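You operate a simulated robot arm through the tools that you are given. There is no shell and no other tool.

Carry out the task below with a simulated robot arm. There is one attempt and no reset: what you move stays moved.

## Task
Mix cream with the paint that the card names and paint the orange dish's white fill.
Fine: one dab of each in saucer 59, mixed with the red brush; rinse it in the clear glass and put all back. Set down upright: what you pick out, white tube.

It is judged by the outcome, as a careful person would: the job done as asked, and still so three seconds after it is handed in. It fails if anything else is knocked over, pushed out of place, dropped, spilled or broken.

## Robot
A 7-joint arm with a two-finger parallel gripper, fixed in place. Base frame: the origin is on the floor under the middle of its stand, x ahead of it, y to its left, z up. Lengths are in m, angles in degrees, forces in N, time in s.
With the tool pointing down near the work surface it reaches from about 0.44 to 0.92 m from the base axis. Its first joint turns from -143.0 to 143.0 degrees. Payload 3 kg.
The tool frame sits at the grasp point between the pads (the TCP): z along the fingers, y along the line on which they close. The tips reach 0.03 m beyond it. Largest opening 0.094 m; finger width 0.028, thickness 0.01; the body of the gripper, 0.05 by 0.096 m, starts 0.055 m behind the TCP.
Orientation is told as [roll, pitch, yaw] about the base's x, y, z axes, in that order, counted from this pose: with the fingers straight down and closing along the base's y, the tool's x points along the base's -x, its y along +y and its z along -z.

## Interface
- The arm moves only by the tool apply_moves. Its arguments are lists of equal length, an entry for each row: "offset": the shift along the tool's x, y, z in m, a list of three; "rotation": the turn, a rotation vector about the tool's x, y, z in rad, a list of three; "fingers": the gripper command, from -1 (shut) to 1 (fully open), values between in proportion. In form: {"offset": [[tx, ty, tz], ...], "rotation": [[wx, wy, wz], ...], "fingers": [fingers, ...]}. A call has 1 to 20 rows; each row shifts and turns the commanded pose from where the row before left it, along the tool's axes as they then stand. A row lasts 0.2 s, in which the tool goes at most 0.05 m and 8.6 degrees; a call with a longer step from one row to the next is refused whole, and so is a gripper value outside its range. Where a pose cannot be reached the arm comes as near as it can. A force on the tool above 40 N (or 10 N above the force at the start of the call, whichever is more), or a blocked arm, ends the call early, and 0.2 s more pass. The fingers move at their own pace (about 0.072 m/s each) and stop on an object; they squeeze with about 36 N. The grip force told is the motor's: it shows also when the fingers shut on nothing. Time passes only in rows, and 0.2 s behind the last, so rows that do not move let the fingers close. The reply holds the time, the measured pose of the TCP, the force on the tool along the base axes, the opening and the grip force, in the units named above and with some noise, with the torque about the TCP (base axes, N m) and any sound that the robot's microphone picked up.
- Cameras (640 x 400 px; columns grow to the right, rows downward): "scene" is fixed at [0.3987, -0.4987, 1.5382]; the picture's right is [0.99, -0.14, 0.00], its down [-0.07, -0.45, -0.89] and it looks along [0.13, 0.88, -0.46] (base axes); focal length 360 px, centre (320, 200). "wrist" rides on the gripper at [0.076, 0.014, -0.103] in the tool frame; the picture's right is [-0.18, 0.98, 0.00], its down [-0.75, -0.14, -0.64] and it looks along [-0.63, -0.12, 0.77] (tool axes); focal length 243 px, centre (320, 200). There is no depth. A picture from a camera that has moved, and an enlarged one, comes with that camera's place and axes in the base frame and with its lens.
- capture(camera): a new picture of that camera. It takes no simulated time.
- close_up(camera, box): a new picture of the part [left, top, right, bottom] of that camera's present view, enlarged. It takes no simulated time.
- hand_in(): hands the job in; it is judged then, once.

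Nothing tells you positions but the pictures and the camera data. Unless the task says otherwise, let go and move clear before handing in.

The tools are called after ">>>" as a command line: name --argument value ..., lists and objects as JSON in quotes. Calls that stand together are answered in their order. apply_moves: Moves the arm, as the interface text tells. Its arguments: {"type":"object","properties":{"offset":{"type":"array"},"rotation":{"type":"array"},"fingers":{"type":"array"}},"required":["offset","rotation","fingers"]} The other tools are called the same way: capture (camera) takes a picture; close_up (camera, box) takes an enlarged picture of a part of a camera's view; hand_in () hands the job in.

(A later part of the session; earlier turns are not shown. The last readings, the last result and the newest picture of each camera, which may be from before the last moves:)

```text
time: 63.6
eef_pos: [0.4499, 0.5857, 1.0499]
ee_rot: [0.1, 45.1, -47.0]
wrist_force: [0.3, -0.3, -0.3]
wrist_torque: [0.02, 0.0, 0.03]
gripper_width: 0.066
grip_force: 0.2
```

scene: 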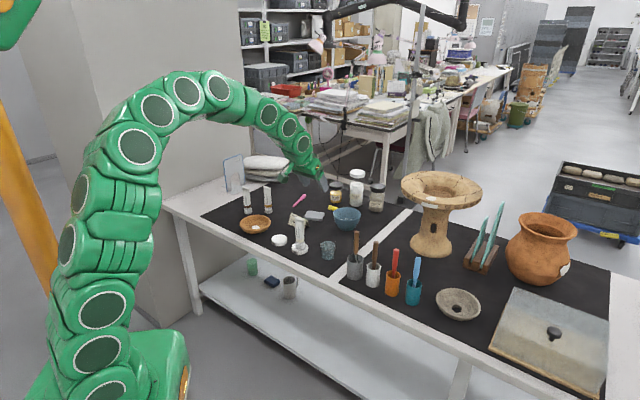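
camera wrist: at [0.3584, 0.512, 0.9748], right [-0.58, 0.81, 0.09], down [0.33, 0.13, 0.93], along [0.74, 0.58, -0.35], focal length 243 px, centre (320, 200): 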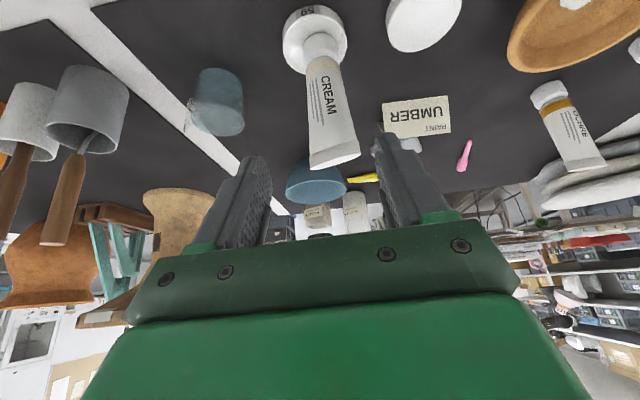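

>>> apply_moves --offset '[[-0.0333, 0.0132, 0.0092], [-0.0333, 0.0132, 0.0092], [-0.0333, 0.0132, 0.0092], [-0.0333, 0.0132, 0.0092], [0, 0, 0]]' --rotation '[[0, 0, 0], [0, 0, 0], [0, 0, 0], [0, 0, 0], [0, 0, 0]]' --fingers '[0.3, 0.3, 0.3, 0.3, 0.3]'

>>> close_up --camera "wrist" --box '[260, 40, 420, 200]'

>>> close_up --camera "scene" --box '[270, 195, 330, 260]'

```text
time: 64.8
eef_pos: [0.5329, 0.5697, 0.9312]
ee_rot: [0.0, 45.0, -46.9]
wrist_force: [-0.1, 0.1, -0.3]
wrist_torque: [0.02, 0.01, -0.01]
gripper_width: 0.0612
grip_force: 0.1
```

```text
2.50 times, centred on (340, 120) of wrist
camera zoom: at [0.5559, 0.5654, 1.0561], right [0.81, 0.58, -0.13], down [0.57, -0.82, -0.08], along [-0.15, -0.01, -0.99], focal length 606 px, centre (270, 400)
```

zoom: 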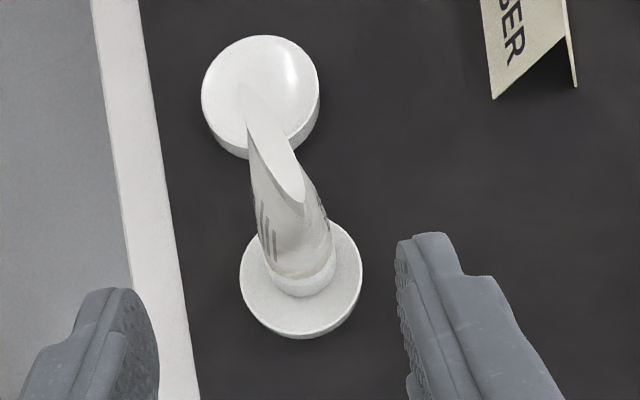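

```text
6.15 times, centred on (300, 228) of scene
camera zoom: at [0.3987, -0.4987, 1.5382], right [0.99, -0.14, 0.0], down [-0.07, -0.45, -0.89], along [0.13, 0.88, -0.46], focal length 2217 px, centre (443, 31)
```

zoom: 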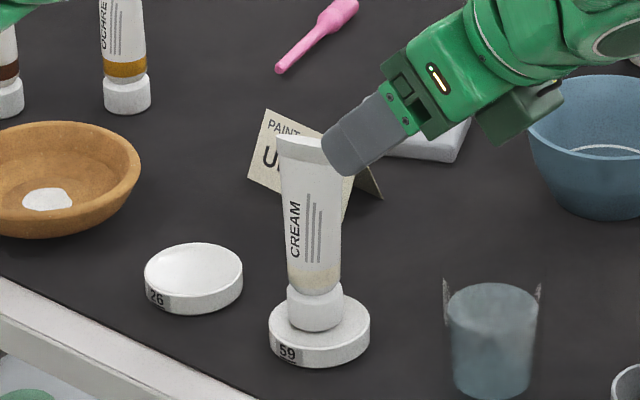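

The tube's crimp now points at about 152°. I'll turn the gripper to match and line up before sliding in.

>>> apply_moves --offset '[[0, 0, 0], [0, 0, 0], [0, 0, 0], [-0.0088, 0.0127, 0.007], [-0.0088, 0.0127, 0.007], [0, 0, 0]]' --rotation '[[0.074, 0, -0.074], [0.074, 0, -0.074], [0.074, 0, -0.074], [0, 0, 0], [0, 0, 0], [0, 0, 0]]' --fingers '[0.3, 0.3, 0.3, 0.3, 0.3, 0.3]'

>>> close_up --camera "wrist" --box '[240, 40, 420, 220]'

```text
time: 66.2
eef_pos: [0.5494, 0.5937, 0.9066]
ee_rot: [0.0, 45.0, -29.0]
wrist_force: [0.8, -0.4, -0.4]
wrist_torque: [0.0, -0.02, 0.0]
gripper_width: 0.0612
grip_force: 0.1
```

```text
2.22 times, centred on (330, 130) of wrist
camera zoom: at [0.5718, 0.5967, 1.0317], right [0.59, 0.8, -0.13], down [0.79, -0.6, -0.08], along [-0.14, -0.06, -0.99], focal length 539 px, centre (298, 356)
```

zoom: 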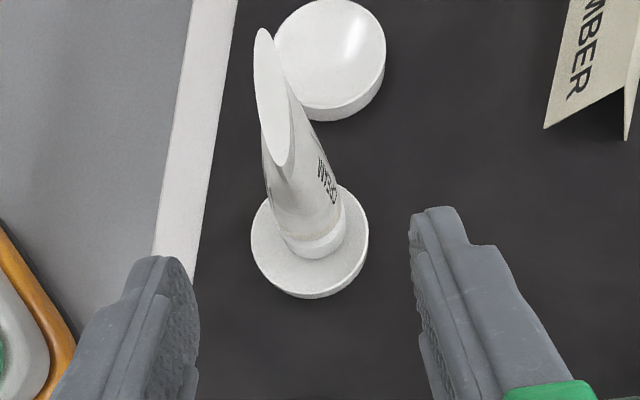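

Aligned. Sliding in to the same grip height and closing firmly.

>>> apply_moves --offset '[[0.0008, -0.0004, 0.0243], [0.0008, -0.0004, 0.0243], [0.0007, -0.0004, 0.0242], [0.0007, -0.0004, 0.0242], [0, 0, 0]]' --rotation '[[0, 0, 0], [0, 0, 0], [0, 0, 0], [0, 0, 0], [0, 0, 0]]' --fingers '[0.2, 0.2, 0.2, 0.2, 0.2]'

>>> close_up --camera "wrist" --box '[224, 80, 464, 240]'

>>> close_up --camera "scene" --box '[270, 195, 330, 260]'

```text
time: 67.4
eef_pos: [0.4856, 0.6259, 0.8419]
ee_rot: [0.0, 45.0, -29.0]
wrist_force: [-0.1, 0.3, -0.4]
wrist_torque: [0.03, 0.06, -0.03]
gripper_width: 0.0565
grip_force: 0.0
```

```text
2.50 times, centred on (344, 160) of wrist
camera zoom: at [0.5093, 0.6291, 0.9669], right [0.59, 0.8, -0.13], down [0.79, -0.6, -0.08], along [-0.14, -0.06, -0.99], focal length 606 px, centre (260, 300)
```

zoom: 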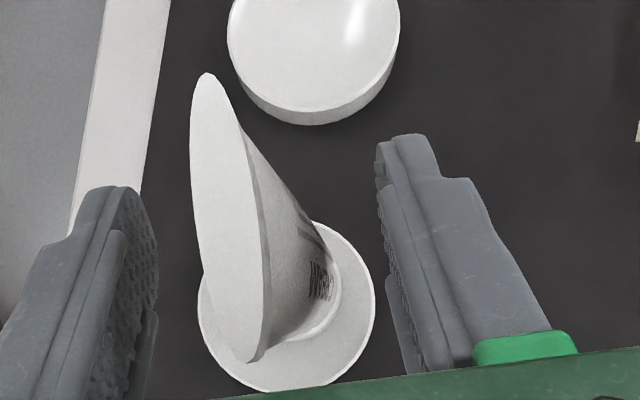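

```text
6.15 times, centred on (300, 228) of scene
camera zoom: at [0.3987, -0.4987, 1.5382], right [0.99, -0.14, 0.0], down [-0.07, -0.45, -0.89], along [0.13, 0.88, -0.46], focal length 2217 px, centre (443, 31)
```

zoom: 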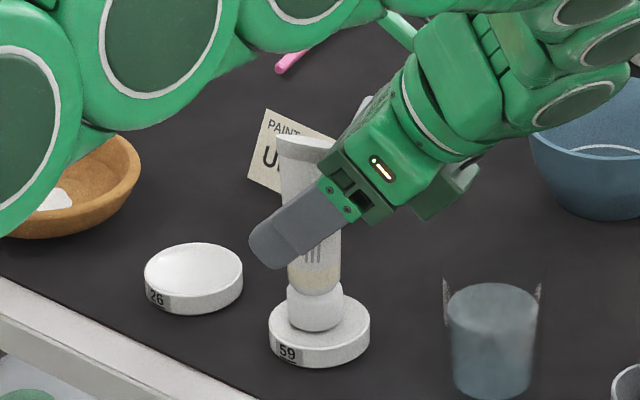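

I'll nudge the gripper 3 mm sideways to centre on the tube, and then close firmly and lift 1.5 cm above the saucer.

>>> apply_moves --offset '[[0, 0.003, 0], [0, 0, 0], [0, 0, 0], [0, 0, 0], [0, 0, 0], [0, 0, 0]]' --rotation '[[0, 0, 0], [0, 0, 0], [0, 0, 0], [0, 0, 0], [0, 0, 0], [0, 0, 0]]' --fingers '[0.2, 0.0, -0.2, -0.35, -0.42, -0.44]'

>>> apply_moves --offset '[[0, 0, 0], [0, 0, 0], [0, 0, 0]]' --rotation '[[0, 0, 0], [0, 0, 0], [0, 0, 0]]' --fingers '[-0.46, -0.6, -0.6]'

>>> apply_moves --offset '[[0.0035, 0, -0.0035], [0.0071, 0, -0.0071], [0, 0, 0]]' --rotation '[[0, 0, 0], [0, 0, 0], [0, 0, 0]]' --fingers '[-0.6, -0.6, -0.6]'

>>> close_up --camera "scene" --box '[270, 195, 330, 260]'

```text
time: 68.8
eef_pos: [0.4869, 0.6287, 0.8415]
ee_rot: [0.0, 44.9, -29.0]
wrist_force: [0.5, -0.5, -0.6]
wrist_torque: [0.0, -0.04, 0.0]
gripper_width: 0.0271
grip_force: 0.9
```

```text
time: 69.6
eef_pos: [0.4888, 0.6297, 0.8426]
ee_rot: [0.0, 45.0, -29.0]
wrist_force: [0.5, 0.0, -0.9]
wrist_torque: [0.0, -0.02, 0.0]
gripper_width: 0.0265
grip_force: 36.0
```

```text
time: 70.4
eef_pos: [0.4868, 0.6303, 0.857]
ee_rot: [0.0, 45.0, -29.0]
wrist_force: [0.8, 0.0, -0.4]
wrist_torque: [-0.01, 0.01, 0.0]
gripper_width: 0.0264
grip_force: 36.7
```

```text
6.15 times, centred on (300, 228) of scene
camera zoom: at [0.3987, -0.4987, 1.5382], right [0.99, -0.14, 0.0], down [-0.07, -0.45, -0.89], along [0.13, 0.88, -0.46], focal length 2217 px, centre (443, 31)
```

zoom: 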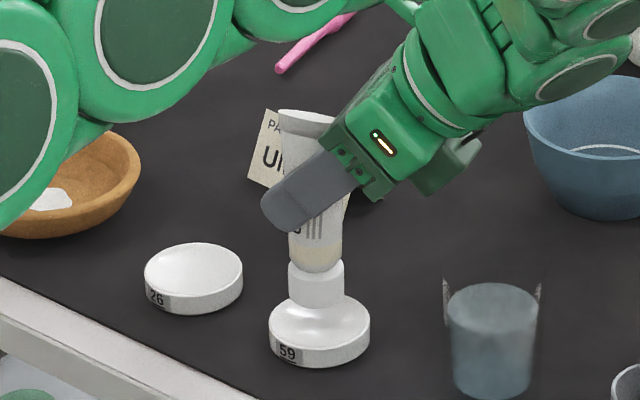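

Held 1.5 cm above the saucer. I'll hold a full squeeze for one second here.

>>> apply_moves --offset '[[0, 0, 0], [0, 0, 0], [0, 0, 0], [0, 0, 0], [0, 0, 0]]' --rotation '[[0, 0, 0], [0, 0, 0], [0, 0, 0], [0, 0, 0], [0, 0, 0]]' --fingers '[-1, -1, -1, -1, -1]'

>>> close_up --camera "scene" --box '[282, 222, 318, 256]'

```text
time: 71.6
eef_pos: [0.4877, 0.6297, 0.8566]
ee_rot: [-0.1, 44.9, -29.0]
wrist_force: [-0.3, -0.3, -0.9]
wrist_torque: [0.02, 0.01, 0.02]
gripper_width: 0.0264
grip_force: 36.4
```

```text
11.76 times, centred on (300, 239) of scene
camera zoom: at [0.3987, -0.4987, 1.5382], right [0.99, -0.14, 0.0], down [-0.07, -0.45, -0.89], along [0.13, 0.88, -0.46], focal length 4238 px, centre (555, -259)
```

zoom: 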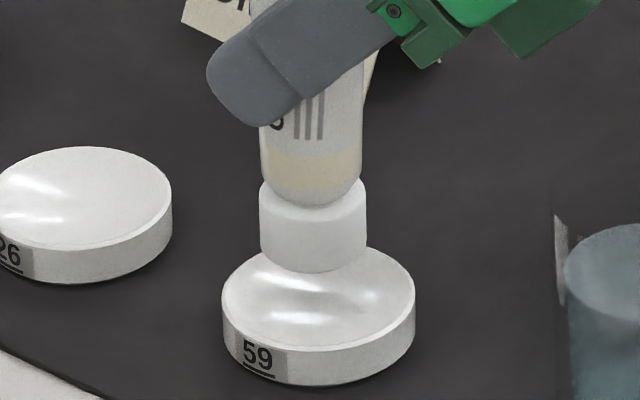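

Nothing yet. I'll reduce the force in very fine steps just above the saucer to find a partial grip, and then squeeze from there.

>>> apply_moves --offset '[[-0.0057, -0.002, 0.0057], [0, 0, 0]]' --rotation '[[0, 0, 0], [0, 0, 0]]' --fingers '[-0.47, -0.455]'

>>> apply_moves --offset '[[0, 0, 0]]' --rotation '[[0, 0, 0]]' --fingers '[-0.452]'

>>> apply_moves --offset '[[0, 0, 0]]' --rotation '[[0, 0, 0]]' --fingers '[-0.45]'

```text
time: 72.2
eef_pos: [0.487, 0.6284, 0.8492]
ee_rot: [-0.1, 45.0, -29.0]
wrist_force: [0.0, -0.7, -0.7]
wrist_torque: [-0.01, 0.02, -0.01]
gripper_width: 0.026
grip_force: 0.8
```

```text
time: 72.6
eef_pos: [0.4863, 0.6283, 0.849]
ee_rot: [0.1, 45.0, -28.9]
wrist_force: [-0.8, 0.3, -0.8]
wrist_torque: [-0.02, -0.01, 0.0]
gripper_width: 0.0257
grip_force: 0.4
```

```text
time: 73.0
eef_pos: [0.4874, 0.6281, 0.8496]
ee_rot: [0.0, 45.0, -29.0]
wrist_force: [-0.4, 0.8, 0.7]
wrist_torque: [-0.01, -0.01, -0.01]
gripper_width: 0.026
grip_force: 1.0
```

The tube slid back onto the saucer. Next test: regrip firmly, lift a little, and hold perfectly still with full squeeze for several seconds.

>>> apply_moves --offset '[[0, 0, 0], [-0.0035, 0, 0.0035], [-0.0035, 0, 0.0035], [0, 0, 0], [0, 0, 0], [0, 0, 0], [0.0035, 0, -0.0035], [0.0057, 0, -0.0057], [0, 0, 0]]' --rotation '[[0, 0, 0], [0, 0, 0], [0, 0, 0], [0, 0, 0], [0, 0, 0], [0, 0, 0], [0, 0, 0], [0, 0, 0], [0, 0, 0]]' --fingers '[-0.25, -0.25, -0.25, -0.42, -1, -1, -1, -1, -1]'

>>> apply_moves --offset '[[0, 0, 0], [0, 0, 0], [0, 0, 0], [0, 0, 0], [0, 0, 0], [0, 0, 0], [0, 0, 0], [0, 0, 0]]' --rotation '[[0, 0, 0], [0, 0, 0], [0, 0, 0], [0, 0, 0], [0, 0, 0], [0, 0, 0], [0, 0, 0], [0, 0, 0]]' --fingers '[-1, -1, -1, -1, -1, -1, -1, -1]'

>>> close_up --camera "scene" --box '[282, 222, 318, 256]'

```text
time: 75.0
eef_pos: [0.4865, 0.6276, 0.8514]
ee_rot: [0.0, 45.0, -29.2]
wrist_force: [0.1, -0.2, -0.6]
wrist_torque: [0.0, 0.02, -0.01]
gripper_width: 0.0269
grip_force: 35.7
```

```text
time: 76.8
eef_pos: [0.4873, 0.6273, 0.8515]
ee_rot: [0.0, 45.0, -29.1]
wrist_force: [0.1, 0.1, -0.8]
wrist_torque: [0.01, -0.03, 0.0]
gripper_width: 0.027
grip_force: 36.2
```

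```text
11.76 times, centred on (300, 239) of scene
camera zoom: at [0.3987, -0.4987, 1.5382], right [0.99, -0.14, 0.0], down [-0.07, -0.45, -0.89], along [0.13, 0.88, -0.46], focal length 4238 px, centre (555, -259)
```

zoom: 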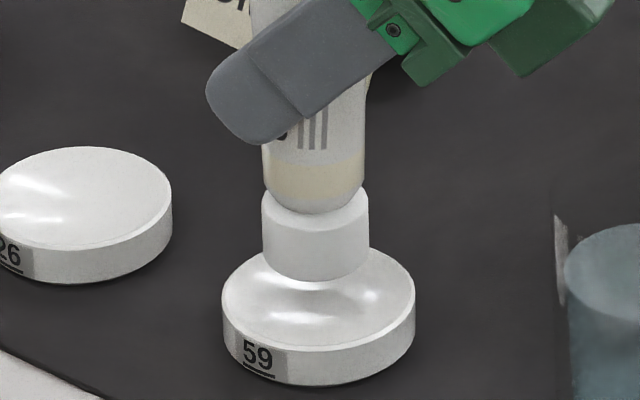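

Even a long, still squeeze gives nothing. I'll relax in very fine steps, standing still, to find a stable partial grip.

>>> apply_moves --offset '[[0, 0, 0], [0, 0, 0]]' --rotation '[[0, 0, 0], [0, 0, 0]]' --fingers '[-0.48, -0.465]'

>>> apply_moves --offset '[[0, 0, 0]]' --rotation '[[0, 0, 0]]' --fingers '[-0.46]'

>>> apply_moves --offset '[[0, 0, 0]]' --rotation '[[0, 0, 0]]' --fingers '[-0.456]'

>>> apply_moves --offset '[[0, 0, 0]]' --rotation '[[0, 0, 0]]' --fingers '[-0.453]'

```text
time: 77.4
eef_pos: [0.4869, 0.6286, 0.8516]
ee_rot: [0.0, 45.0, -29.0]
wrist_force: [1.0, -0.3, -0.2]
wrist_torque: [-0.01, 0.02, 0.0]
gripper_width: 0.0271
grip_force: 35.7
```

```text
time: 77.8
eef_pos: [0.4869, 0.6282, 0.8513]
ee_rot: [0.0, 45.0, -28.9]
wrist_force: [-0.1, 0.2, -1.1]
wrist_torque: [-0.01, -0.01, -0.03]
gripper_width: 0.027
grip_force: 36.3
```

```text
time: 78.2
eef_pos: [0.4878, 0.6289, 0.8516]
ee_rot: [0.1, 45.0, -29.1]
wrist_force: [-1.0, 0.0, -1.1]
wrist_torque: [0.0, 0.0, 0.04]
gripper_width: 0.0267
grip_force: 36.1
```

```text
time: 78.6
eef_pos: [0.4873, 0.6272, 0.8517]
ee_rot: [0.0, 45.0, -29.0]
wrist_force: [-0.7, 0.7, -1.1]
wrist_torque: [-0.02, 0.0, 0.02]
gripper_width: 0.0268
grip_force: 36.4
```

>>> apply_moves --offset '[[0, 0, 0]]' --rotation '[[0, 0, 0]]' --fingers '[-0.45]'

>>> apply_moves --offset '[[0, 0, 0]]' --rotation '[[0, 0, 0]]' --fingers '[-0.448]'

>>> apply_moves --offset '[[0, 0, 0]]' --rotation '[[0, 0, 0]]' --fingers '[-0.446]'

>>> apply_moves --offset '[[0, 0, 0]]' --rotation '[[0, 0, 0]]' --fingers '[-0.4445]'

```text
time: 79.0
eef_pos: [0.4874, 0.6273, 0.8516]
ee_rot: [-0.1, 45.0, -28.9]
wrist_force: [0.0, 0.0, -0.6]
wrist_torque: [0.02, 0.01, -0.01]
gripper_width: 0.0267
grip_force: 36.1
```

```text
time: 79.4
eef_pos: [0.4871, 0.6288, 0.8508]
ee_rot: [-0.1, 45.1, -29.1]
wrist_force: [0.5, -0.1, -0.4]
wrist_torque: [-0.03, 0.02, 0.01]
gripper_width: 0.027
grip_force: 35.8
```

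```text
time: 79.8
eef_pos: [0.4879, 0.6284, 0.852]
ee_rot: [0.0, 44.9, -28.9]
wrist_force: [0.1, 0.9, -1.1]
wrist_torque: [0.09, -0.01, 0.0]
gripper_width: 0.0272
grip_force: 0.6
```

```text
time: 80.2
eef_pos: [0.4866, 0.6283, 0.8514]
ee_rot: [-0.1, 45.0, -29.0]
wrist_force: [0.3, -0.1, 0.4]
wrist_torque: [0.0, 0.01, -0.01]
gripper_width: 0.0262
grip_force: 0.2
```

The flat grip only holds at full force, so I'll back off once more and regrip lower across the wide direction with a flatter approach. There the tube is rounder and widens upward, which should allow a light hold followed by a real squeeze.

>>> apply_moves --offset '[[0, 0, 0], [0, 0, 0], [0, 0, -0.02], [0, 0, -0.04], [0, 0, -0.04], [0.0212, 0, -0.0212], [0.0212, 0, -0.0212], [0.0212, 0, -0.0212], [0.0212, 0, -0.0212], [0, 0, 0], [0, 0, 0], [0, 0, 0], [0, 0, 0], [0, 0, 0], [0, 0, 0]]' --rotation '[[0, 0, 0], [0, 0, 0], [0, 0, 0], [0, 0, 0], [0, 0, 0], [0, 0, 0], [0, 0, 0], [0, 0, 0], [0, 0, 0], [0, -0.1309, 0], [0, -0.1309, 0], [0, -0.1309, 0], [0, -0.1309, 0], [0, -0.1309, 0], [0, -0.1309, 0]]' --fingers '[-0.2, 0.2, 0.2, 0.2, 0.2, 0.4, 0.4, 0.4, 0.4, 0.4, 0.4, 0.4, 0.4, 0.4, 0.4]'

>>> close_up --camera "scene" --box '[270, 195, 330, 260]'

>>> capture --camera "scene"

```text
time: 83.4
eef_pos: [0.5488, 0.5919, 1.0421]
ee_rot: [0.1, -0.1, -29.1]
wrist_force: [0.1, -1.4, -0.3]
wrist_torque: [0.01, -0.04, 0.0]
gripper_width: 0.0658
grip_force: 0.0
```

```text
6.15 times, centred on (300, 228) of scene
camera zoom: at [0.3987, -0.4987, 1.5382], right [0.99, -0.14, 0.0], down [-0.07, -0.45, -0.89], along [0.13, 0.88, -0.46], focal length 2217 px, centre (443, 31)
```

zoom: 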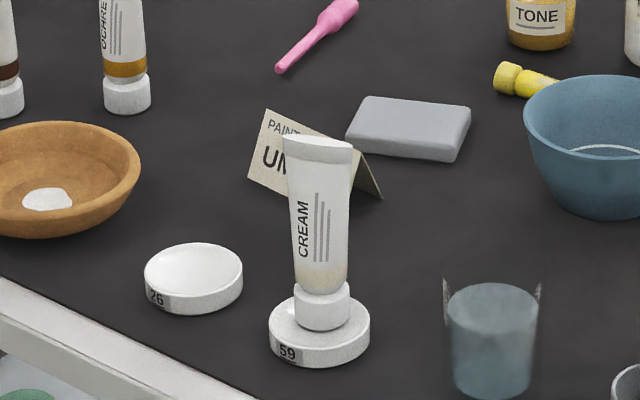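

```text
taken
```

scene: 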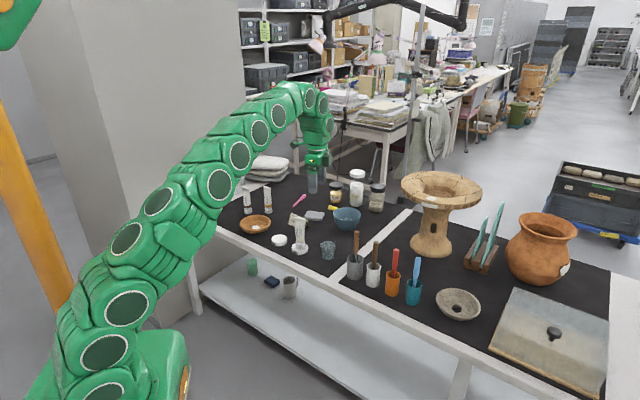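

The tube is standing straight in the saucer. Now reorienting for the flatter grip (yaw 61°, tilted 60°).

>>> apply_moves --offset '[[0, 0, 0], [0, 0, 0], [0, 0, 0], [0, 0, 0], [0, 0, 0], [0, 0, 0], [0, 0, 0], [0, 0, 0], [0, 0, 0], [0, 0, 0], [0, 0, 0], [0, 0, 0], [0, 0, 0], [0, 0, 0], [0, 0, 0], [0, 0, 0], [0, 0, 0], [0, 0, 0], [0, 0, 0]]' --rotation '[[0, 0, -0.1428], [0, 0, -0.1428], [0, 0, -0.1428], [0, 0, -0.1428], [0, 0, -0.1428], [0, 0, -0.1428], [0, 0, -0.1428], [0, 0, -0.1428], [0, 0, -0.1428], [0, 0, -0.1428], [0, 0, -0.1428], [0, -0.1496, 0], [0, -0.1496, 0], [0, -0.1496, 0], [0, -0.1496, 0], [0, -0.1496, 0], [0, -0.1496, 0], [0, -0.1496, 0], [0, 0, 0]]' --fingers '[0.5, 0.5, 0.5, 0.5, 0.5, 0.5, 0.5, 0.5, 0.5, 0.5, 0.5, 0.5, 0.5, 0.5, 0.5, 0.5, 0.5, 0.5, 0.5]'

>>> capture --camera "scene"

```text
time: 87.4
eef_pos: [0.5484, 0.5935, 1.0406]
ee_rot: [0.0, -60.0, 61.0]
wrist_force: [-1.3, -0.1, -0.2]
wrist_torque: [-0.01, -0.02, 0.01]
gripper_width: 0.0703
grip_force: 0.1
```

```text
taken
```

scene: 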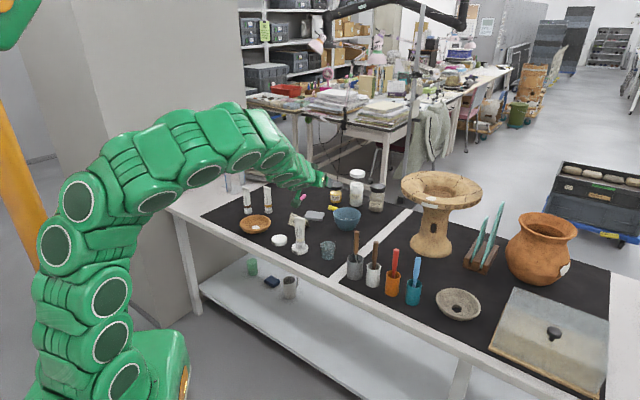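

>>> apply_moves --offset '[[0.0119, 0.0174, -0.0206], [0.0119, 0.0174, -0.0206], [0.0119, 0.0174, -0.0206], [0.0119, 0.0174, -0.0206], [0.0316, 0, 0.0183], [0.0316, 0, 0.0183], [0.0316, 0, 0.0183], [0.0316, 0, 0.0183], [0.0316, 0, 0.0183], [0, 0, 0]]' --rotation '[[0, 0, 0], [0, 0, 0], [0, 0, 0], [0, 0, 0], [0, 0, 0], [0, 0, 0], [0, 0, 0], [0, 0, 0], [0, 0, 0], [0, 0, 0]]' --fingers '[0.5, 0.5, 0.5, 0.5, 0.5, 0.5, 0.5, 0.5, 0.5, 0.5]'

>>> capture --camera "wrist"

>>> capture --camera "scene"

```text
time: 89.6
eef_pos: [0.4421, 0.5449, 0.8603]
ee_rot: [0.1, -60.0, 60.9]
wrist_force: [0.1, -0.7, -0.5]
wrist_torque: [0.0, 0.01, 0.02]
gripper_width: 0.0704
grip_force: 0.1
```

```text
taken
camera wrist: at [0.3673, 0.4399, 0.8429], right [-0.81, 0.56, 0.16], down [0.04, -0.22, 0.97], along [0.58, 0.8, 0.16], focal length 243 px, centre (320, 200)
```

wrist: 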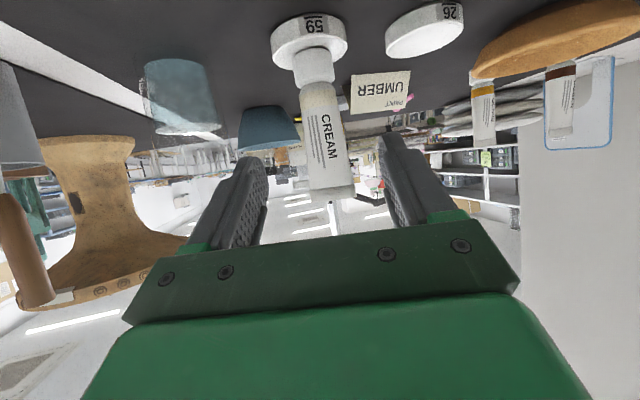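

```text
taken
```

scene: 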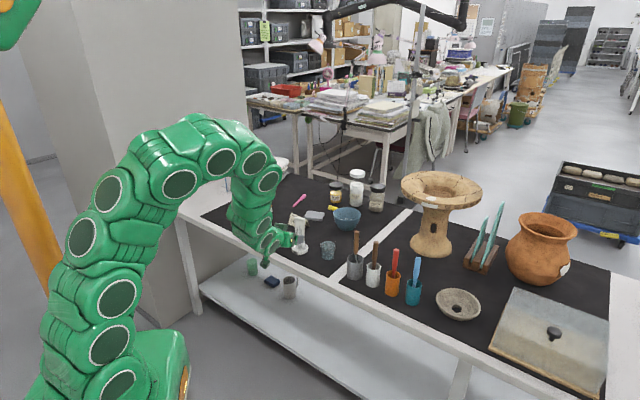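

The tube is centred in view. Advancing to straddle it low down.

>>> apply_moves --offset '[[0.0006, 0, 0.027], [0.0006, 0, 0.027], [0.0007, 0, 0.027], [0.0007, 0, 0.027], [0, 0, 0]]' --rotation '[[0, 0, 0], [0, 0, 0], [0, 0, 0], [0, 0, 0], [0, 0, 0]]' --fingers '[0.4, 0.4, 0.4, 0.4, 0.4]'

>>> capture --camera "wrist"

>>> close_up --camera "scene" --box '[260, 195, 330, 260]'

```text
time: 90.8
eef_pos: [0.4877, 0.6275, 0.8032]
ee_rot: [0.1, -60.0, 61.0]
wrist_force: [-0.7, 1.1, 0.0]
wrist_torque: [0.01, 0.03, -0.01]
gripper_width: 0.0656
grip_force: 0.0
```

```text
taken
camera wrist: at [0.4124, 0.5222, 0.7874], right [-0.81, 0.56, 0.16], down [0.04, -0.22, 0.97], along [0.58, 0.8, 0.16], focal length 243 px, centre (320, 200)
```

wrist: 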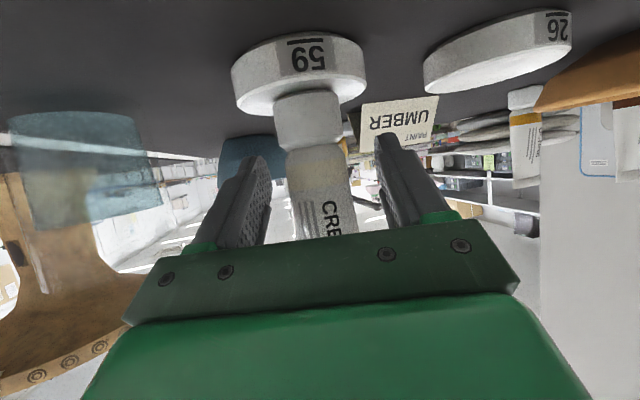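

```text
6.15 times, centred on (295, 228) of scene
camera zoom: at [0.3987, -0.4987, 1.5382], right [0.99, -0.14, 0.0], down [-0.07, -0.45, -0.89], along [0.13, 0.88, -0.46], focal length 2217 px, centre (474, 31)
```

zoom: 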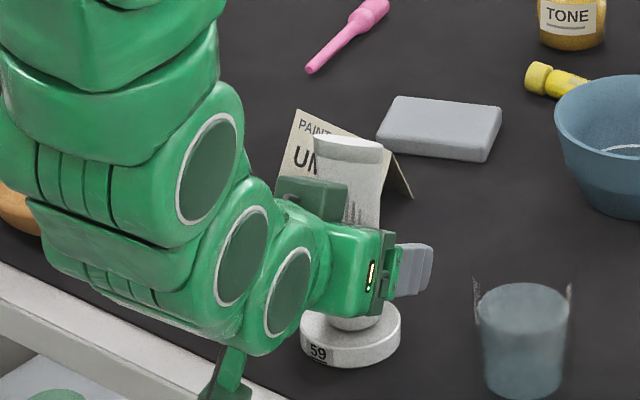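

>>> apply_moves --offset '[[0, 0, 0], [0, 0, 0], [0, 0, 0], [0, 0, 0]]' --rotation '[[0, 0, 0], [0, 0, 0], [0, 0, 0], [0, 0, 0]]' --fingers '[0.15, -0.02, -0.1, -0.13]'

>>> apply_moves --offset '[[0, 0, 0], [0, 0, 0]]' --rotation '[[0, 0, 0], [0, 0, 0]]' --fingers '[-0.15, -0.16]'

```text
time: 91.8
eef_pos: [0.4859, 0.6265, 0.8041]
ee_rot: [0.0, -60.0, 61.0]
wrist_force: [0.4, 0.6, 0.2]
wrist_torque: [-0.02, 0.0, -0.01]
gripper_width: 0.0409
grip_force: 0.0
```

```text
time: 92.4
eef_pos: [0.4867, 0.6274, 0.8034]
ee_rot: [0.0, -60.1, 61.0]
wrist_force: [0.8, 0.1, 0.4]
wrist_torque: [-0.01, 0.03, 0.04]
gripper_width: 0.0394
grip_force: 0.0
```

>>> apply_moves --offset '[[0, 0, 0], [0, 0, 0]]' --rotation '[[0, 0, 0], [0, 0, 0]]' --fingers '[-0.17, -0.175]'

>>> apply_moves --offset '[[0, 0, 0], [0, 0, 0]]' --rotation '[[0, 0, 0], [0, 0, 0]]' --fingers '[-0.18, -0.185]'

```text
time: 93.0
eef_pos: [0.4873, 0.6271, 0.8033]
ee_rot: [0.0, -60.0, 61.0]
wrist_force: [-0.5, 0.2, -0.9]
wrist_torque: [0.03, 0.02, -0.01]
gripper_width: 0.0394
grip_force: 0.1
```

```text
time: 93.6
eef_pos: [0.4878, 0.6263, 0.8029]
ee_rot: [0.0, -60.1, 61.0]
wrist_force: [-0.4, -0.5, -0.5]
wrist_torque: [-0.01, 0.02, 0.01]
gripper_width: 0.0388
grip_force: 0.4
```

>>> apply_moves --offset '[[0, 0, 0], [0, 0, 0]]' --rotation '[[0, 0, 0], [0, 0, 0]]' --fingers '[-0.19, -0.195]'

>>> apply_moves --offset '[[0, 0, 0], [0, 0, 0]]' --rotation '[[0, 0, 0], [0, 0, 0]]' --fingers '[-0.2, -0.205]'

>>> capture --camera "wrist"

```text
time: 94.2
eef_pos: [0.4865, 0.6267, 0.8028]
ee_rot: [0.0, -60.0, 61.0]
wrist_force: [0.8, 0.4, -0.7]
wrist_torque: [0.0, -0.04, -0.02]
gripper_width: 0.0387
grip_force: 0.8
```

```text
time: 94.8
eef_pos: [0.4874, 0.6264, 0.8034]
ee_rot: [0.0, -60.1, 60.9]
wrist_force: [0.3, 0.4, -1.1]
wrist_torque: [-0.01, 0.03, 0.01]
gripper_width: 0.0387
grip_force: 0.6
```

```text
taken
camera wrist: at [0.4123, 0.5219, 0.7872], right [-0.81, 0.56, 0.16], down [0.04, -0.22, 0.97], along [0.58, 0.8, 0.16], focal length 243 px, centre (320, 200)
```

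wrist: 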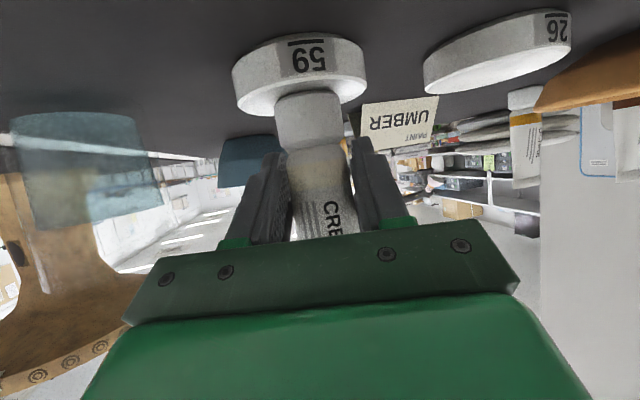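

>>> apply_moves --offset '[[0, 0, 0], [0, 0, 0]]' --rotation '[[0, 0, 0], [0, 0, 0]]' --fingers '[-0.21, -0.213]'

>>> apply_moves --offset '[[0, 0, 0], [0, 0, 0]]' --rotation '[[0, 0, 0], [0, 0, 0]]' --fingers '[-0.216, -0.22]'

```text
time: 95.4
eef_pos: [0.4882, 0.6266, 0.8032]
ee_rot: [0.0, -60.0, 61.1]
wrist_force: [0.4, -0.5, 1.3]
wrist_torque: [0.02, 0.02, 0.02]
gripper_width: 0.0384
grip_force: 6.2
```

```text
time: 96.0
eef_pos: [0.4869, 0.626, 0.8042]
ee_rot: [-0.1, -60.0, 61.1]
wrist_force: [0.5, 0.5, 0.5]
wrist_torque: [0.03, -0.01, 0.04]
gripper_width: 0.0379
grip_force: 18.8
```

About 19 N now with a gradual response. I'll lift slowly and watch that the force stays.

>>> apply_moves --offset '[[-0.0026, 0, -0.0015], [-0.0026, 0, -0.0015], [0, 0, 0]]' --rotation '[[0, 0, 0], [0, 0, 0], [0, 0, 0]]' --fingers '[-0.22, -0.22, -0.22]'

>>> capture --camera "wrist"

```text
time: 96.8
eef_pos: [0.4868, 0.6257, 0.8095]
ee_rot: [0.0, -60.0, 61.0]
wrist_force: [-0.2, 0.5, -1.3]
wrist_torque: [-0.02, -0.02, 0.0]
gripper_width: 0.0381
grip_force: 6.4
```

```text
taken
camera wrist: at [0.413, 0.521, 0.7936], right [-0.81, 0.56, 0.16], down [0.04, -0.22, 0.97], along [0.58, 0.8, 0.16], focal length 243 px, centre (320, 200)
```

wrist: 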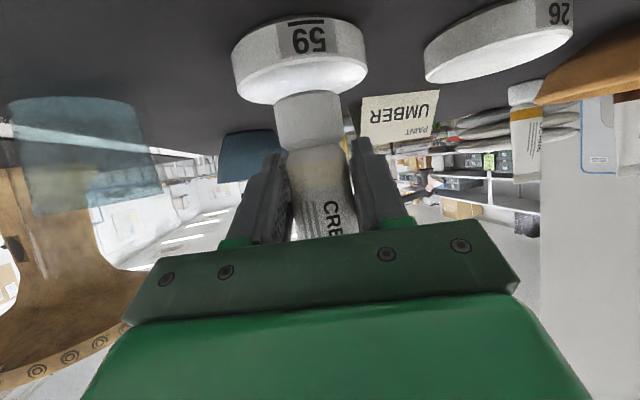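

The tube is lifting with a light hold. I'll add a touch of force and raise it a further 12 mm.

>>> apply_moves --offset '[[0, 0, 0], [-0.0035, 0, -0.002], [-0.0035, 0, -0.002], [-0.0035, 0, -0.002], [0, 0, 0]]' --rotation '[[0, 0, 0], [0, 0, 0], [0, 0, 0], [0, 0, 0], [0, 0, 0]]' --fingers '[-0.223, -0.223, -0.223, -0.223, -0.223]'

>>> capture --camera "wrist"

>>> close_up --camera "scene" --box '[260, 195, 330, 260]'

```text
time: 98.0
eef_pos: [0.4867, 0.6241, 0.8207]
ee_rot: [0.0, -59.9, 60.9]
wrist_force: [0.5, -0.3, -1.0]
wrist_torque: [-0.03, 0.02, 0.0]
gripper_width: 0.0381
grip_force: 5.7
```

```text
taken
camera wrist: at [0.4123, 0.5203, 0.8048], right [-0.81, 0.56, 0.16], down [0.04, -0.22, 0.97], along [0.58, 0.8, 0.16], focal length 243 px, centre (320, 200)
```

wrist: 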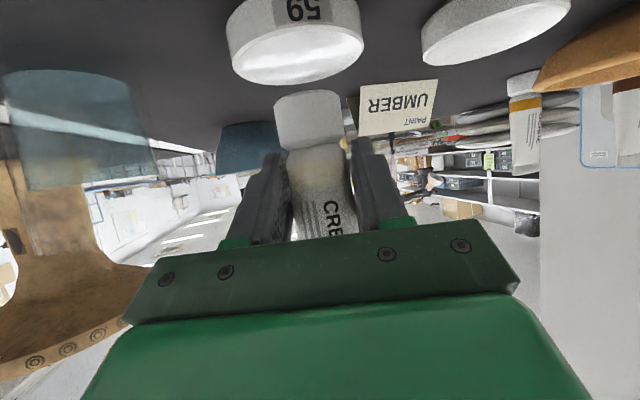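

```text
6.15 times, centred on (295, 228) of scene
camera zoom: at [0.3987, -0.4987, 1.5382], right [0.99, -0.14, 0.0], down [-0.07, -0.45, -0.89], along [0.13, 0.88, -0.46], focal length 2217 px, centre (474, 31)
```

zoom: 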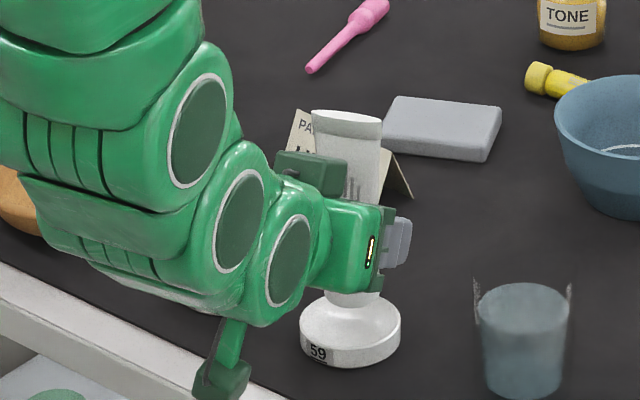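

The light hold works in the air at about 6 N. Now one brief squeeze over the saucer.

>>> apply_moves --offset '[[0, 0, 0], [0, 0, 0], [0, 0, 0]]' --rotation '[[0, 0, 0], [0, 0, 0], [0, 0, 0]]' --fingers '[-0.3, -0.3, -0.225]'

>>> capture --camera "wrist"

>>> close_up --camera "scene" --box '[280, 222, 320, 256]'

```text
time: 98.8
eef_pos: [0.487, 0.6261, 0.8209]
ee_rot: [0.1, -60.1, 60.9]
wrist_force: [-0.1, 0.2, -1.2]
wrist_torque: [-0.02, 0.0, -0.02]
gripper_width: 0.0376
grip_force: 36.3
```

```text
taken
camera wrist: at [0.4123, 0.5203, 0.8048], right [-0.81, 0.56, 0.16], down [0.04, -0.22, 0.97], along [0.58, 0.8, 0.16], focal length 243 px, centre (320, 200)
```

wrist: 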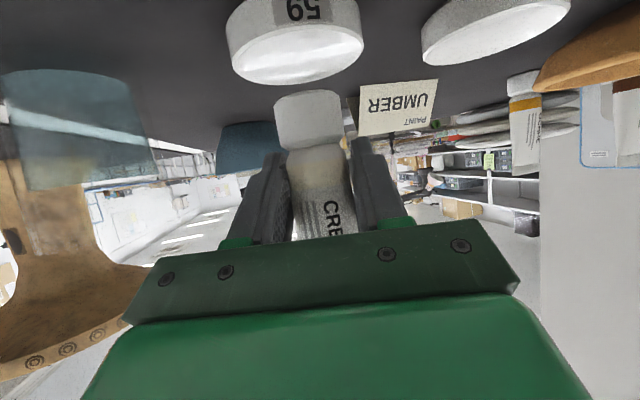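

```text
11.76 times, centred on (300, 239) of scene
camera zoom: at [0.3987, -0.4987, 1.5382], right [0.99, -0.14, 0.0], down [-0.07, -0.45, -0.89], along [0.13, 0.88, -0.46], focal length 4238 px, centre (555, -259)
```

zoom: 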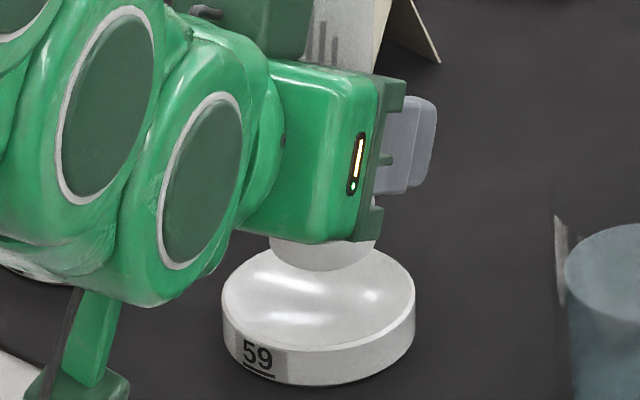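

>>> close_up --camera "wrist" --box '[220, 0, 420, 140]'

>>> close_up --camera "wrist" --box '[260, 70, 380, 200]'

```text
2.86 times, centred on (320, 70) of wrist
camera zoom: at [0.4123, 0.5203, 0.8048], right [-0.81, 0.56, 0.16], down [0.04, -0.22, 0.97], along [0.58, 0.8, 0.16], focal length 693 px, centre (320, 571)
```

zoom: 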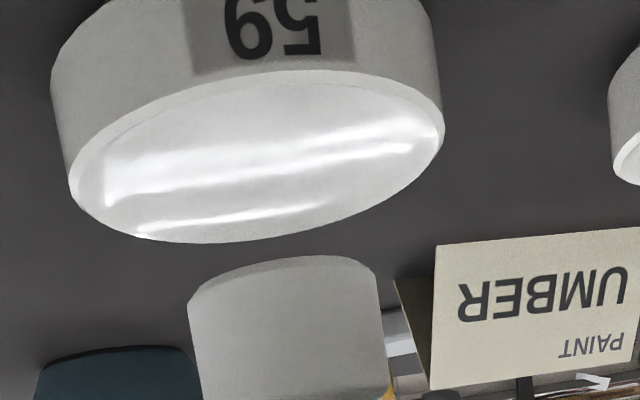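

```text
3.08 times, centred on (320, 135) of wrist
camera zoom: at [0.4123, 0.5203, 0.8048], right [-0.81, 0.56, 0.16], down [0.04, -0.22, 0.97], along [0.58, 0.8, 0.16], focal length 746 px, centre (320, 400)
```

zoom: 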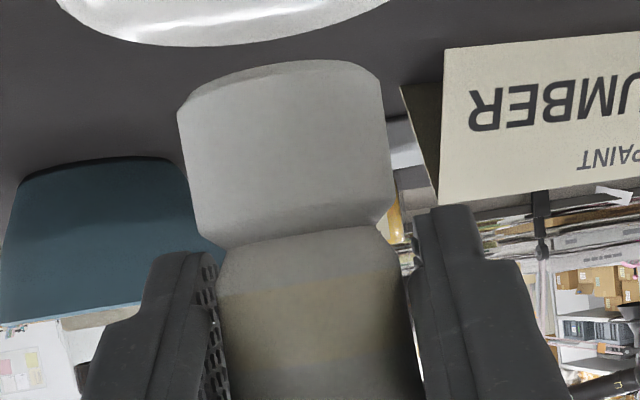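

No dab visible after this squeeze either. I'll relax to the light hold again, then try a stronger, longer pulse from here and look from the wrist camera.

>>> apply_moves --offset '[[0, 0, 0], [0, 0, 0]]' --rotation '[[0, 0, 0], [0, 0, 0]]' --fingers '[-0.222, -0.22]'

>>> apply_moves --offset '[[0, 0, 0], [0, 0, 0]]' --rotation '[[0, 0, 0], [0, 0, 0]]' --fingers '[-0.217, -0.215]'

```text
time: 99.4
eef_pos: [0.4873, 0.6246, 0.8217]
ee_rot: [0.0, -60.1, 60.8]
wrist_force: [0.4, -0.8, -0.1]
wrist_torque: [-0.01, -0.03, 0.0]
gripper_width: 0.0376
grip_force: 19.0
```

```text
time: 100.0
eef_pos: [0.4867, 0.6245, 0.8216]
ee_rot: [0.1, -59.9, 60.9]
wrist_force: [0.0, 0.1, 0.6]
wrist_torque: [-0.01, -0.04, -0.01]
gripper_width: 0.0383
grip_force: 12.5
```

>>> apply_moves --offset '[[0, 0, 0], [0, 0, 0], [0, 0, 0], [0, 0, 0]]' --rotation '[[0, 0, 0], [0, 0, 0], [0, 0, 0], [0, 0, 0]]' --fingers '[-1, -1, -1, -0.22]'

>>> close_up --camera "wrist" --box '[220, 0, 420, 140]'

```text
time: 101.0
eef_pos: [0.4862, 0.6253, 0.8208]
ee_rot: [0.0, -60.0, 60.9]
wrist_force: [0.6, 0.3, -0.4]
wrist_torque: [-0.01, 0.02, 0.02]
gripper_width: 0.0379
grip_force: 1.3
```

```text
2.86 times, centred on (320, 70) of wrist
camera zoom: at [0.4124, 0.5203, 0.8049], right [-0.81, 0.56, 0.16], down [0.04, -0.22, 0.97], along [0.58, 0.8, 0.16], focal length 693 px, centre (320, 571)
```

zoom: 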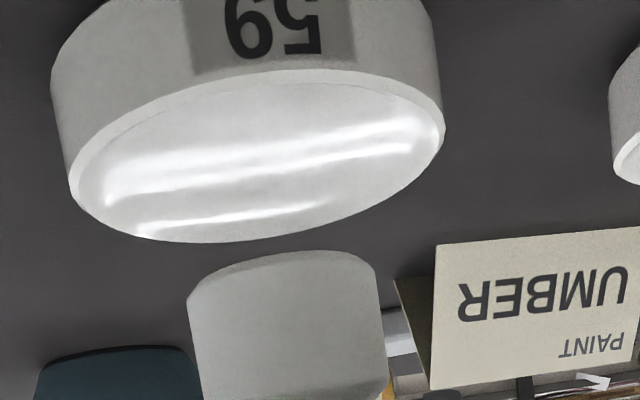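

>>> close_up --camera "scene" --box '[200, 180, 260, 225]'

>>> capture --camera "wrist"

>>> close_up --camera "scene" --box '[260, 195, 330, 260]'

```text
8.89 times, centred on (230, 202) of scene
camera zoom: at [0.3987, -0.4987, 1.5382], right [0.99, -0.14, 0.0], down [-0.07, -0.45, -0.89], along [0.13, 0.88, -0.46], focal length 3202 px, centre (1120, 178)
```

zoom: 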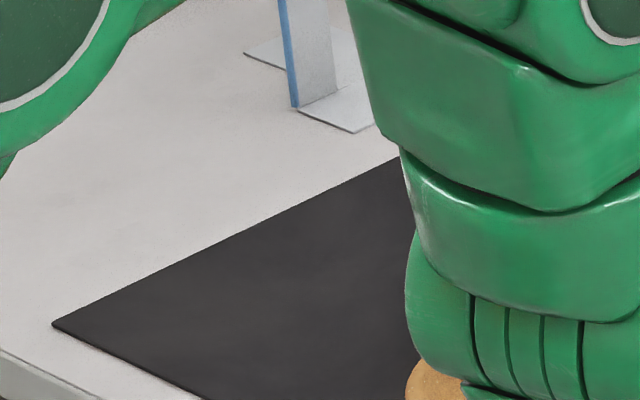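

```text
taken
camera wrist: at [0.4124, 0.5203, 0.8049], right [-0.81, 0.56, 0.16], down [0.04, -0.22, 0.97], along [0.58, 0.8, 0.16], focal length 243 px, centre (320, 200)
```

wrist: 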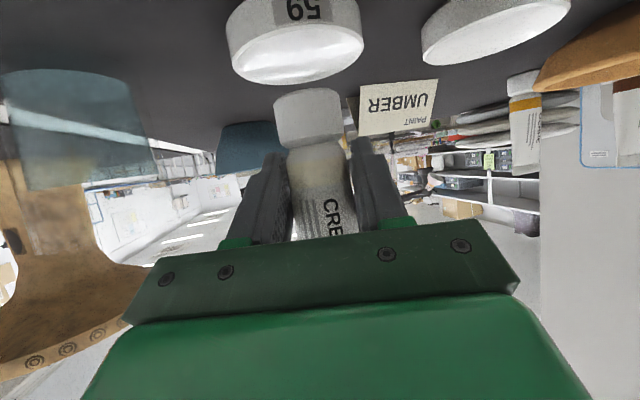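

```text
6.15 times, centred on (295, 228) of scene
camera zoom: at [0.3987, -0.4987, 1.5382], right [0.99, -0.14, 0.0], down [-0.07, -0.45, -0.89], along [0.13, 0.88, -0.46], focal length 2217 px, centre (474, 31)
```

zoom: 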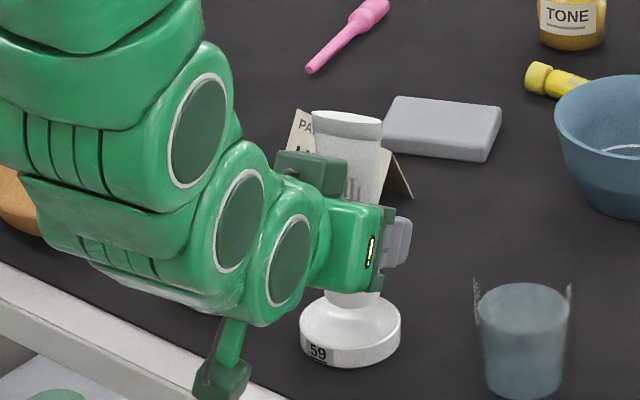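

Still clean everywhere. One more possibility: pressing the nozzle lightly onto the saucer while gripping. I'll lower until I feel contact.

>>> apply_moves --offset '[[0, 0, 0], [0.0043, 0, 0.0025], [0.0043, 0, 0.0025], [0.0035, 0, 0.002], [0, 0, 0]]' --rotation '[[0, 0, 0], [0, 0, 0], [0, 0, 0], [0, 0, 0], [0, 0, 0]]' --fingers '[-0.3, -0.3, -0.3, -0.3, -0.3]'

>>> apply_moves --offset '[[0.0017, 0, 0.001], [0.0017, 0, 0.001], [0, 0, 0]]' --rotation '[[0, 0, 0], [0, 0, 0], [0, 0, 0]]' --fingers '[-0.3, -0.3, -0.3]'

```text
time: 102.2
eef_pos: [0.4867, 0.6234, 0.8076]
ee_rot: [0.1, -60.0, 61.0]
wrist_force: [0.3, 0.1, -0.3]
wrist_torque: [0.03, -0.01, 0.01]
gripper_width: 0.0374
grip_force: 35.8
```

```text
time: 103.0
eef_pos: [0.4869, 0.624, 0.8043]
ee_rot: [0.0, -60.0, 60.9]
wrist_force: [-0.2, 0.6, 0.1]
wrist_torque: [0.01, 0.0, 0.04]
gripper_width: 0.0373
grip_force: 36.6
```

>>> apply_moves --offset '[[0.0013, 0, 0.0007], [0.0013, 0, 0.0007], [0, 0, 0]]' --rotation '[[0, 0, 0], [0, 0, 0], [0, 0, 0]]' --fingers '[-0.3, -0.3, -0.3]'

>>> apply_moves --offset '[[0.0017, 0, 0.001], [0, 0, 0]]' --rotation '[[0, 0, 0], [0, 0, 0]]' --fingers '[-0.3, -0.3]'

```text
time: 103.8
eef_pos: [0.4862, 0.6254, 0.8032]
ee_rot: [0.0, -60.1, 60.9]
wrist_force: [3.0, 4.4, 21.1]
wrist_torque: [0.18, -0.12, -0.05]
gripper_width: 0.0378
grip_force: 36.7
```

```text
time: 104.4
eef_pos: [0.4865, 0.6229, 0.801]
ee_rot: [0.0, -60.0, 61.1]
wrist_force: [-1.6, 2.7, 22.7]
wrist_torque: [0.1, -0.03, -0.01]
gripper_width: 0.037
grip_force: 35.6
```

It pressed with about 22 N. Now lifting to look.

>>> apply_moves --offset '[[-0.0043, 0, -0.0025], [-0.0087, 0, -0.005], [-0.0087, 0, -0.005], [0, 0, 0]]' --rotation '[[0, 0, 0], [0, 0, 0], [0, 0, 0], [0, 0, 0]]' --fingers '[-0.3, -0.3, -0.3, -0.3]'

>>> close_up --camera "wrist" --box '[200, 0, 440, 150]'

>>> close_up --camera "scene" --box '[280, 222, 320, 256]'

```text
time: 105.4
eef_pos: [0.487, 0.6253, 0.823]
ee_rot: [0.0, -59.8, 61.0]
wrist_force: [0.0, -0.4, -0.9]
wrist_torque: [-0.04, -0.03, 0.0]
gripper_width: 0.0369
grip_force: 36.5
```

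```text
2.67 times, centred on (320, 75) of wrist
camera zoom: at [0.4119, 0.5199, 0.8074], right [-0.81, 0.56, 0.16], down [0.04, -0.22, 0.97], along [0.58, 0.8, 0.16], focal length 647 px, centre (320, 533)
```

zoom: 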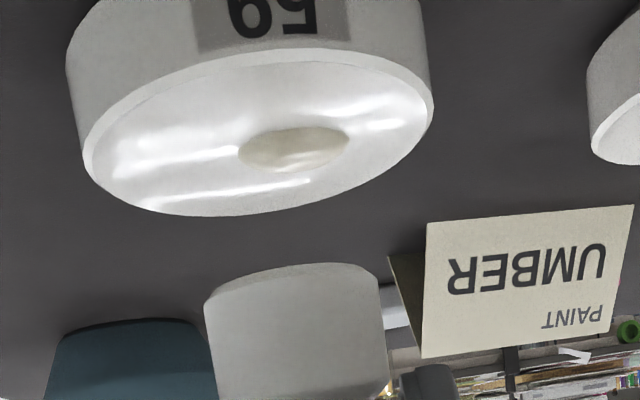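

```text
11.76 times, centred on (300, 239) of scene
camera zoom: at [0.3987, -0.4987, 1.5382], right [0.99, -0.14, 0.0], down [-0.07, -0.45, -0.89], along [0.13, 0.88, -0.46], focal length 4238 px, centre (555, -259)
```

zoom: 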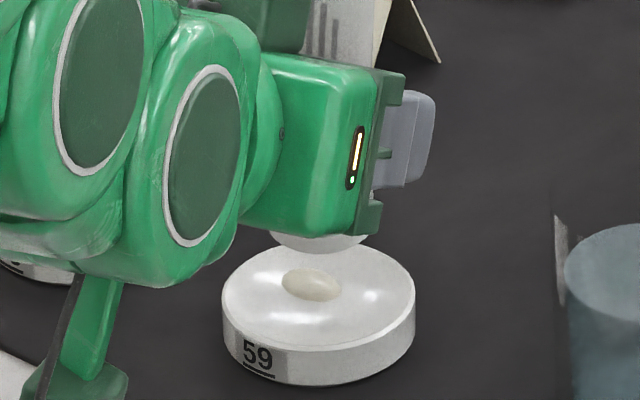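

A cream dab has appeared: pressing the nozzle onto the saucer releases one dab. Now I must carry the cream tube home without pressing it again; first I'll lift it clear.

>>> apply_moves --offset '[[-0.0137, 0, -0.008], [-0.0275, 0, -0.0159], [-0.0275, 0, -0.0159], [-0.0275, 0, -0.0159], [-0.0137, 0, -0.008], [0, 0, 0]]' --rotation '[[0, 0, 0], [0, 0, 0], [0, 0, 0], [0, 0, 0], [0, 0, 0], [0, 0, 0]]' --fingers '[-0.3, -0.3, -0.3, -0.3, -0.3, -0.3]'

>>> capture --camera "wrist"

>>> close_up --camera "scene" --box '[260, 170, 340, 260]'

```text
time: 106.8
eef_pos: [0.4879, 0.6244, 0.9506]
ee_rot: [0.1, -60.1, 61.0]
wrist_force: [0.5, 0.2, 0.1]
wrist_torque: [-0.03, 0.0, 0.0]
gripper_width: 0.0372
grip_force: 36.9
```

```text
taken
camera wrist: at [0.4135, 0.5204, 0.9351], right [-0.81, 0.56, 0.16], down [0.04, -0.23, 0.97], along [0.58, 0.8, 0.16], focal length 243 px, centre (320, 200)
```

wrist: 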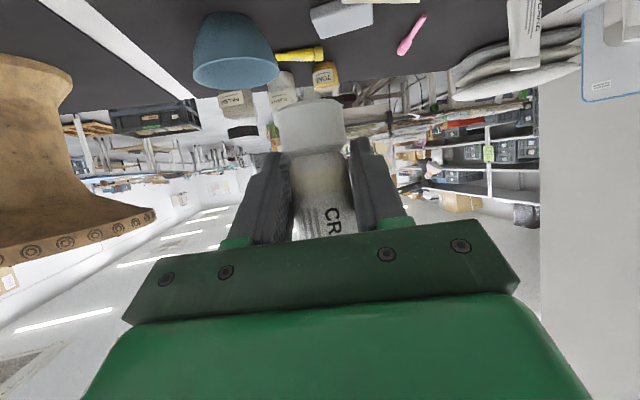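

```text
4.44 times, centred on (300, 215) of scene
camera zoom: at [0.3987, -0.4987, 1.5382], right [0.99, -0.14, 0.0], down [-0.07, -0.45, -0.89], along [0.13, 0.88, -0.46], focal length 1601 px, centre (409, 133)
```

zoom: 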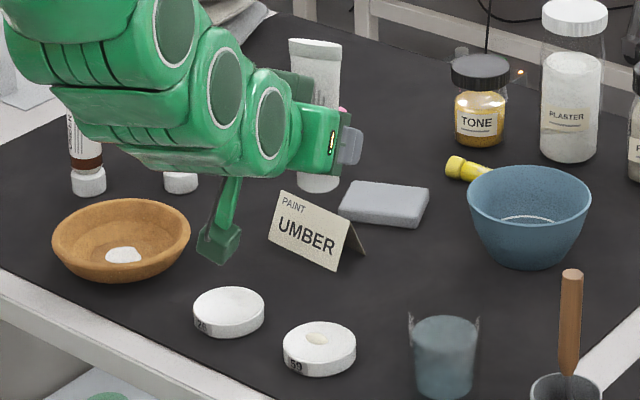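

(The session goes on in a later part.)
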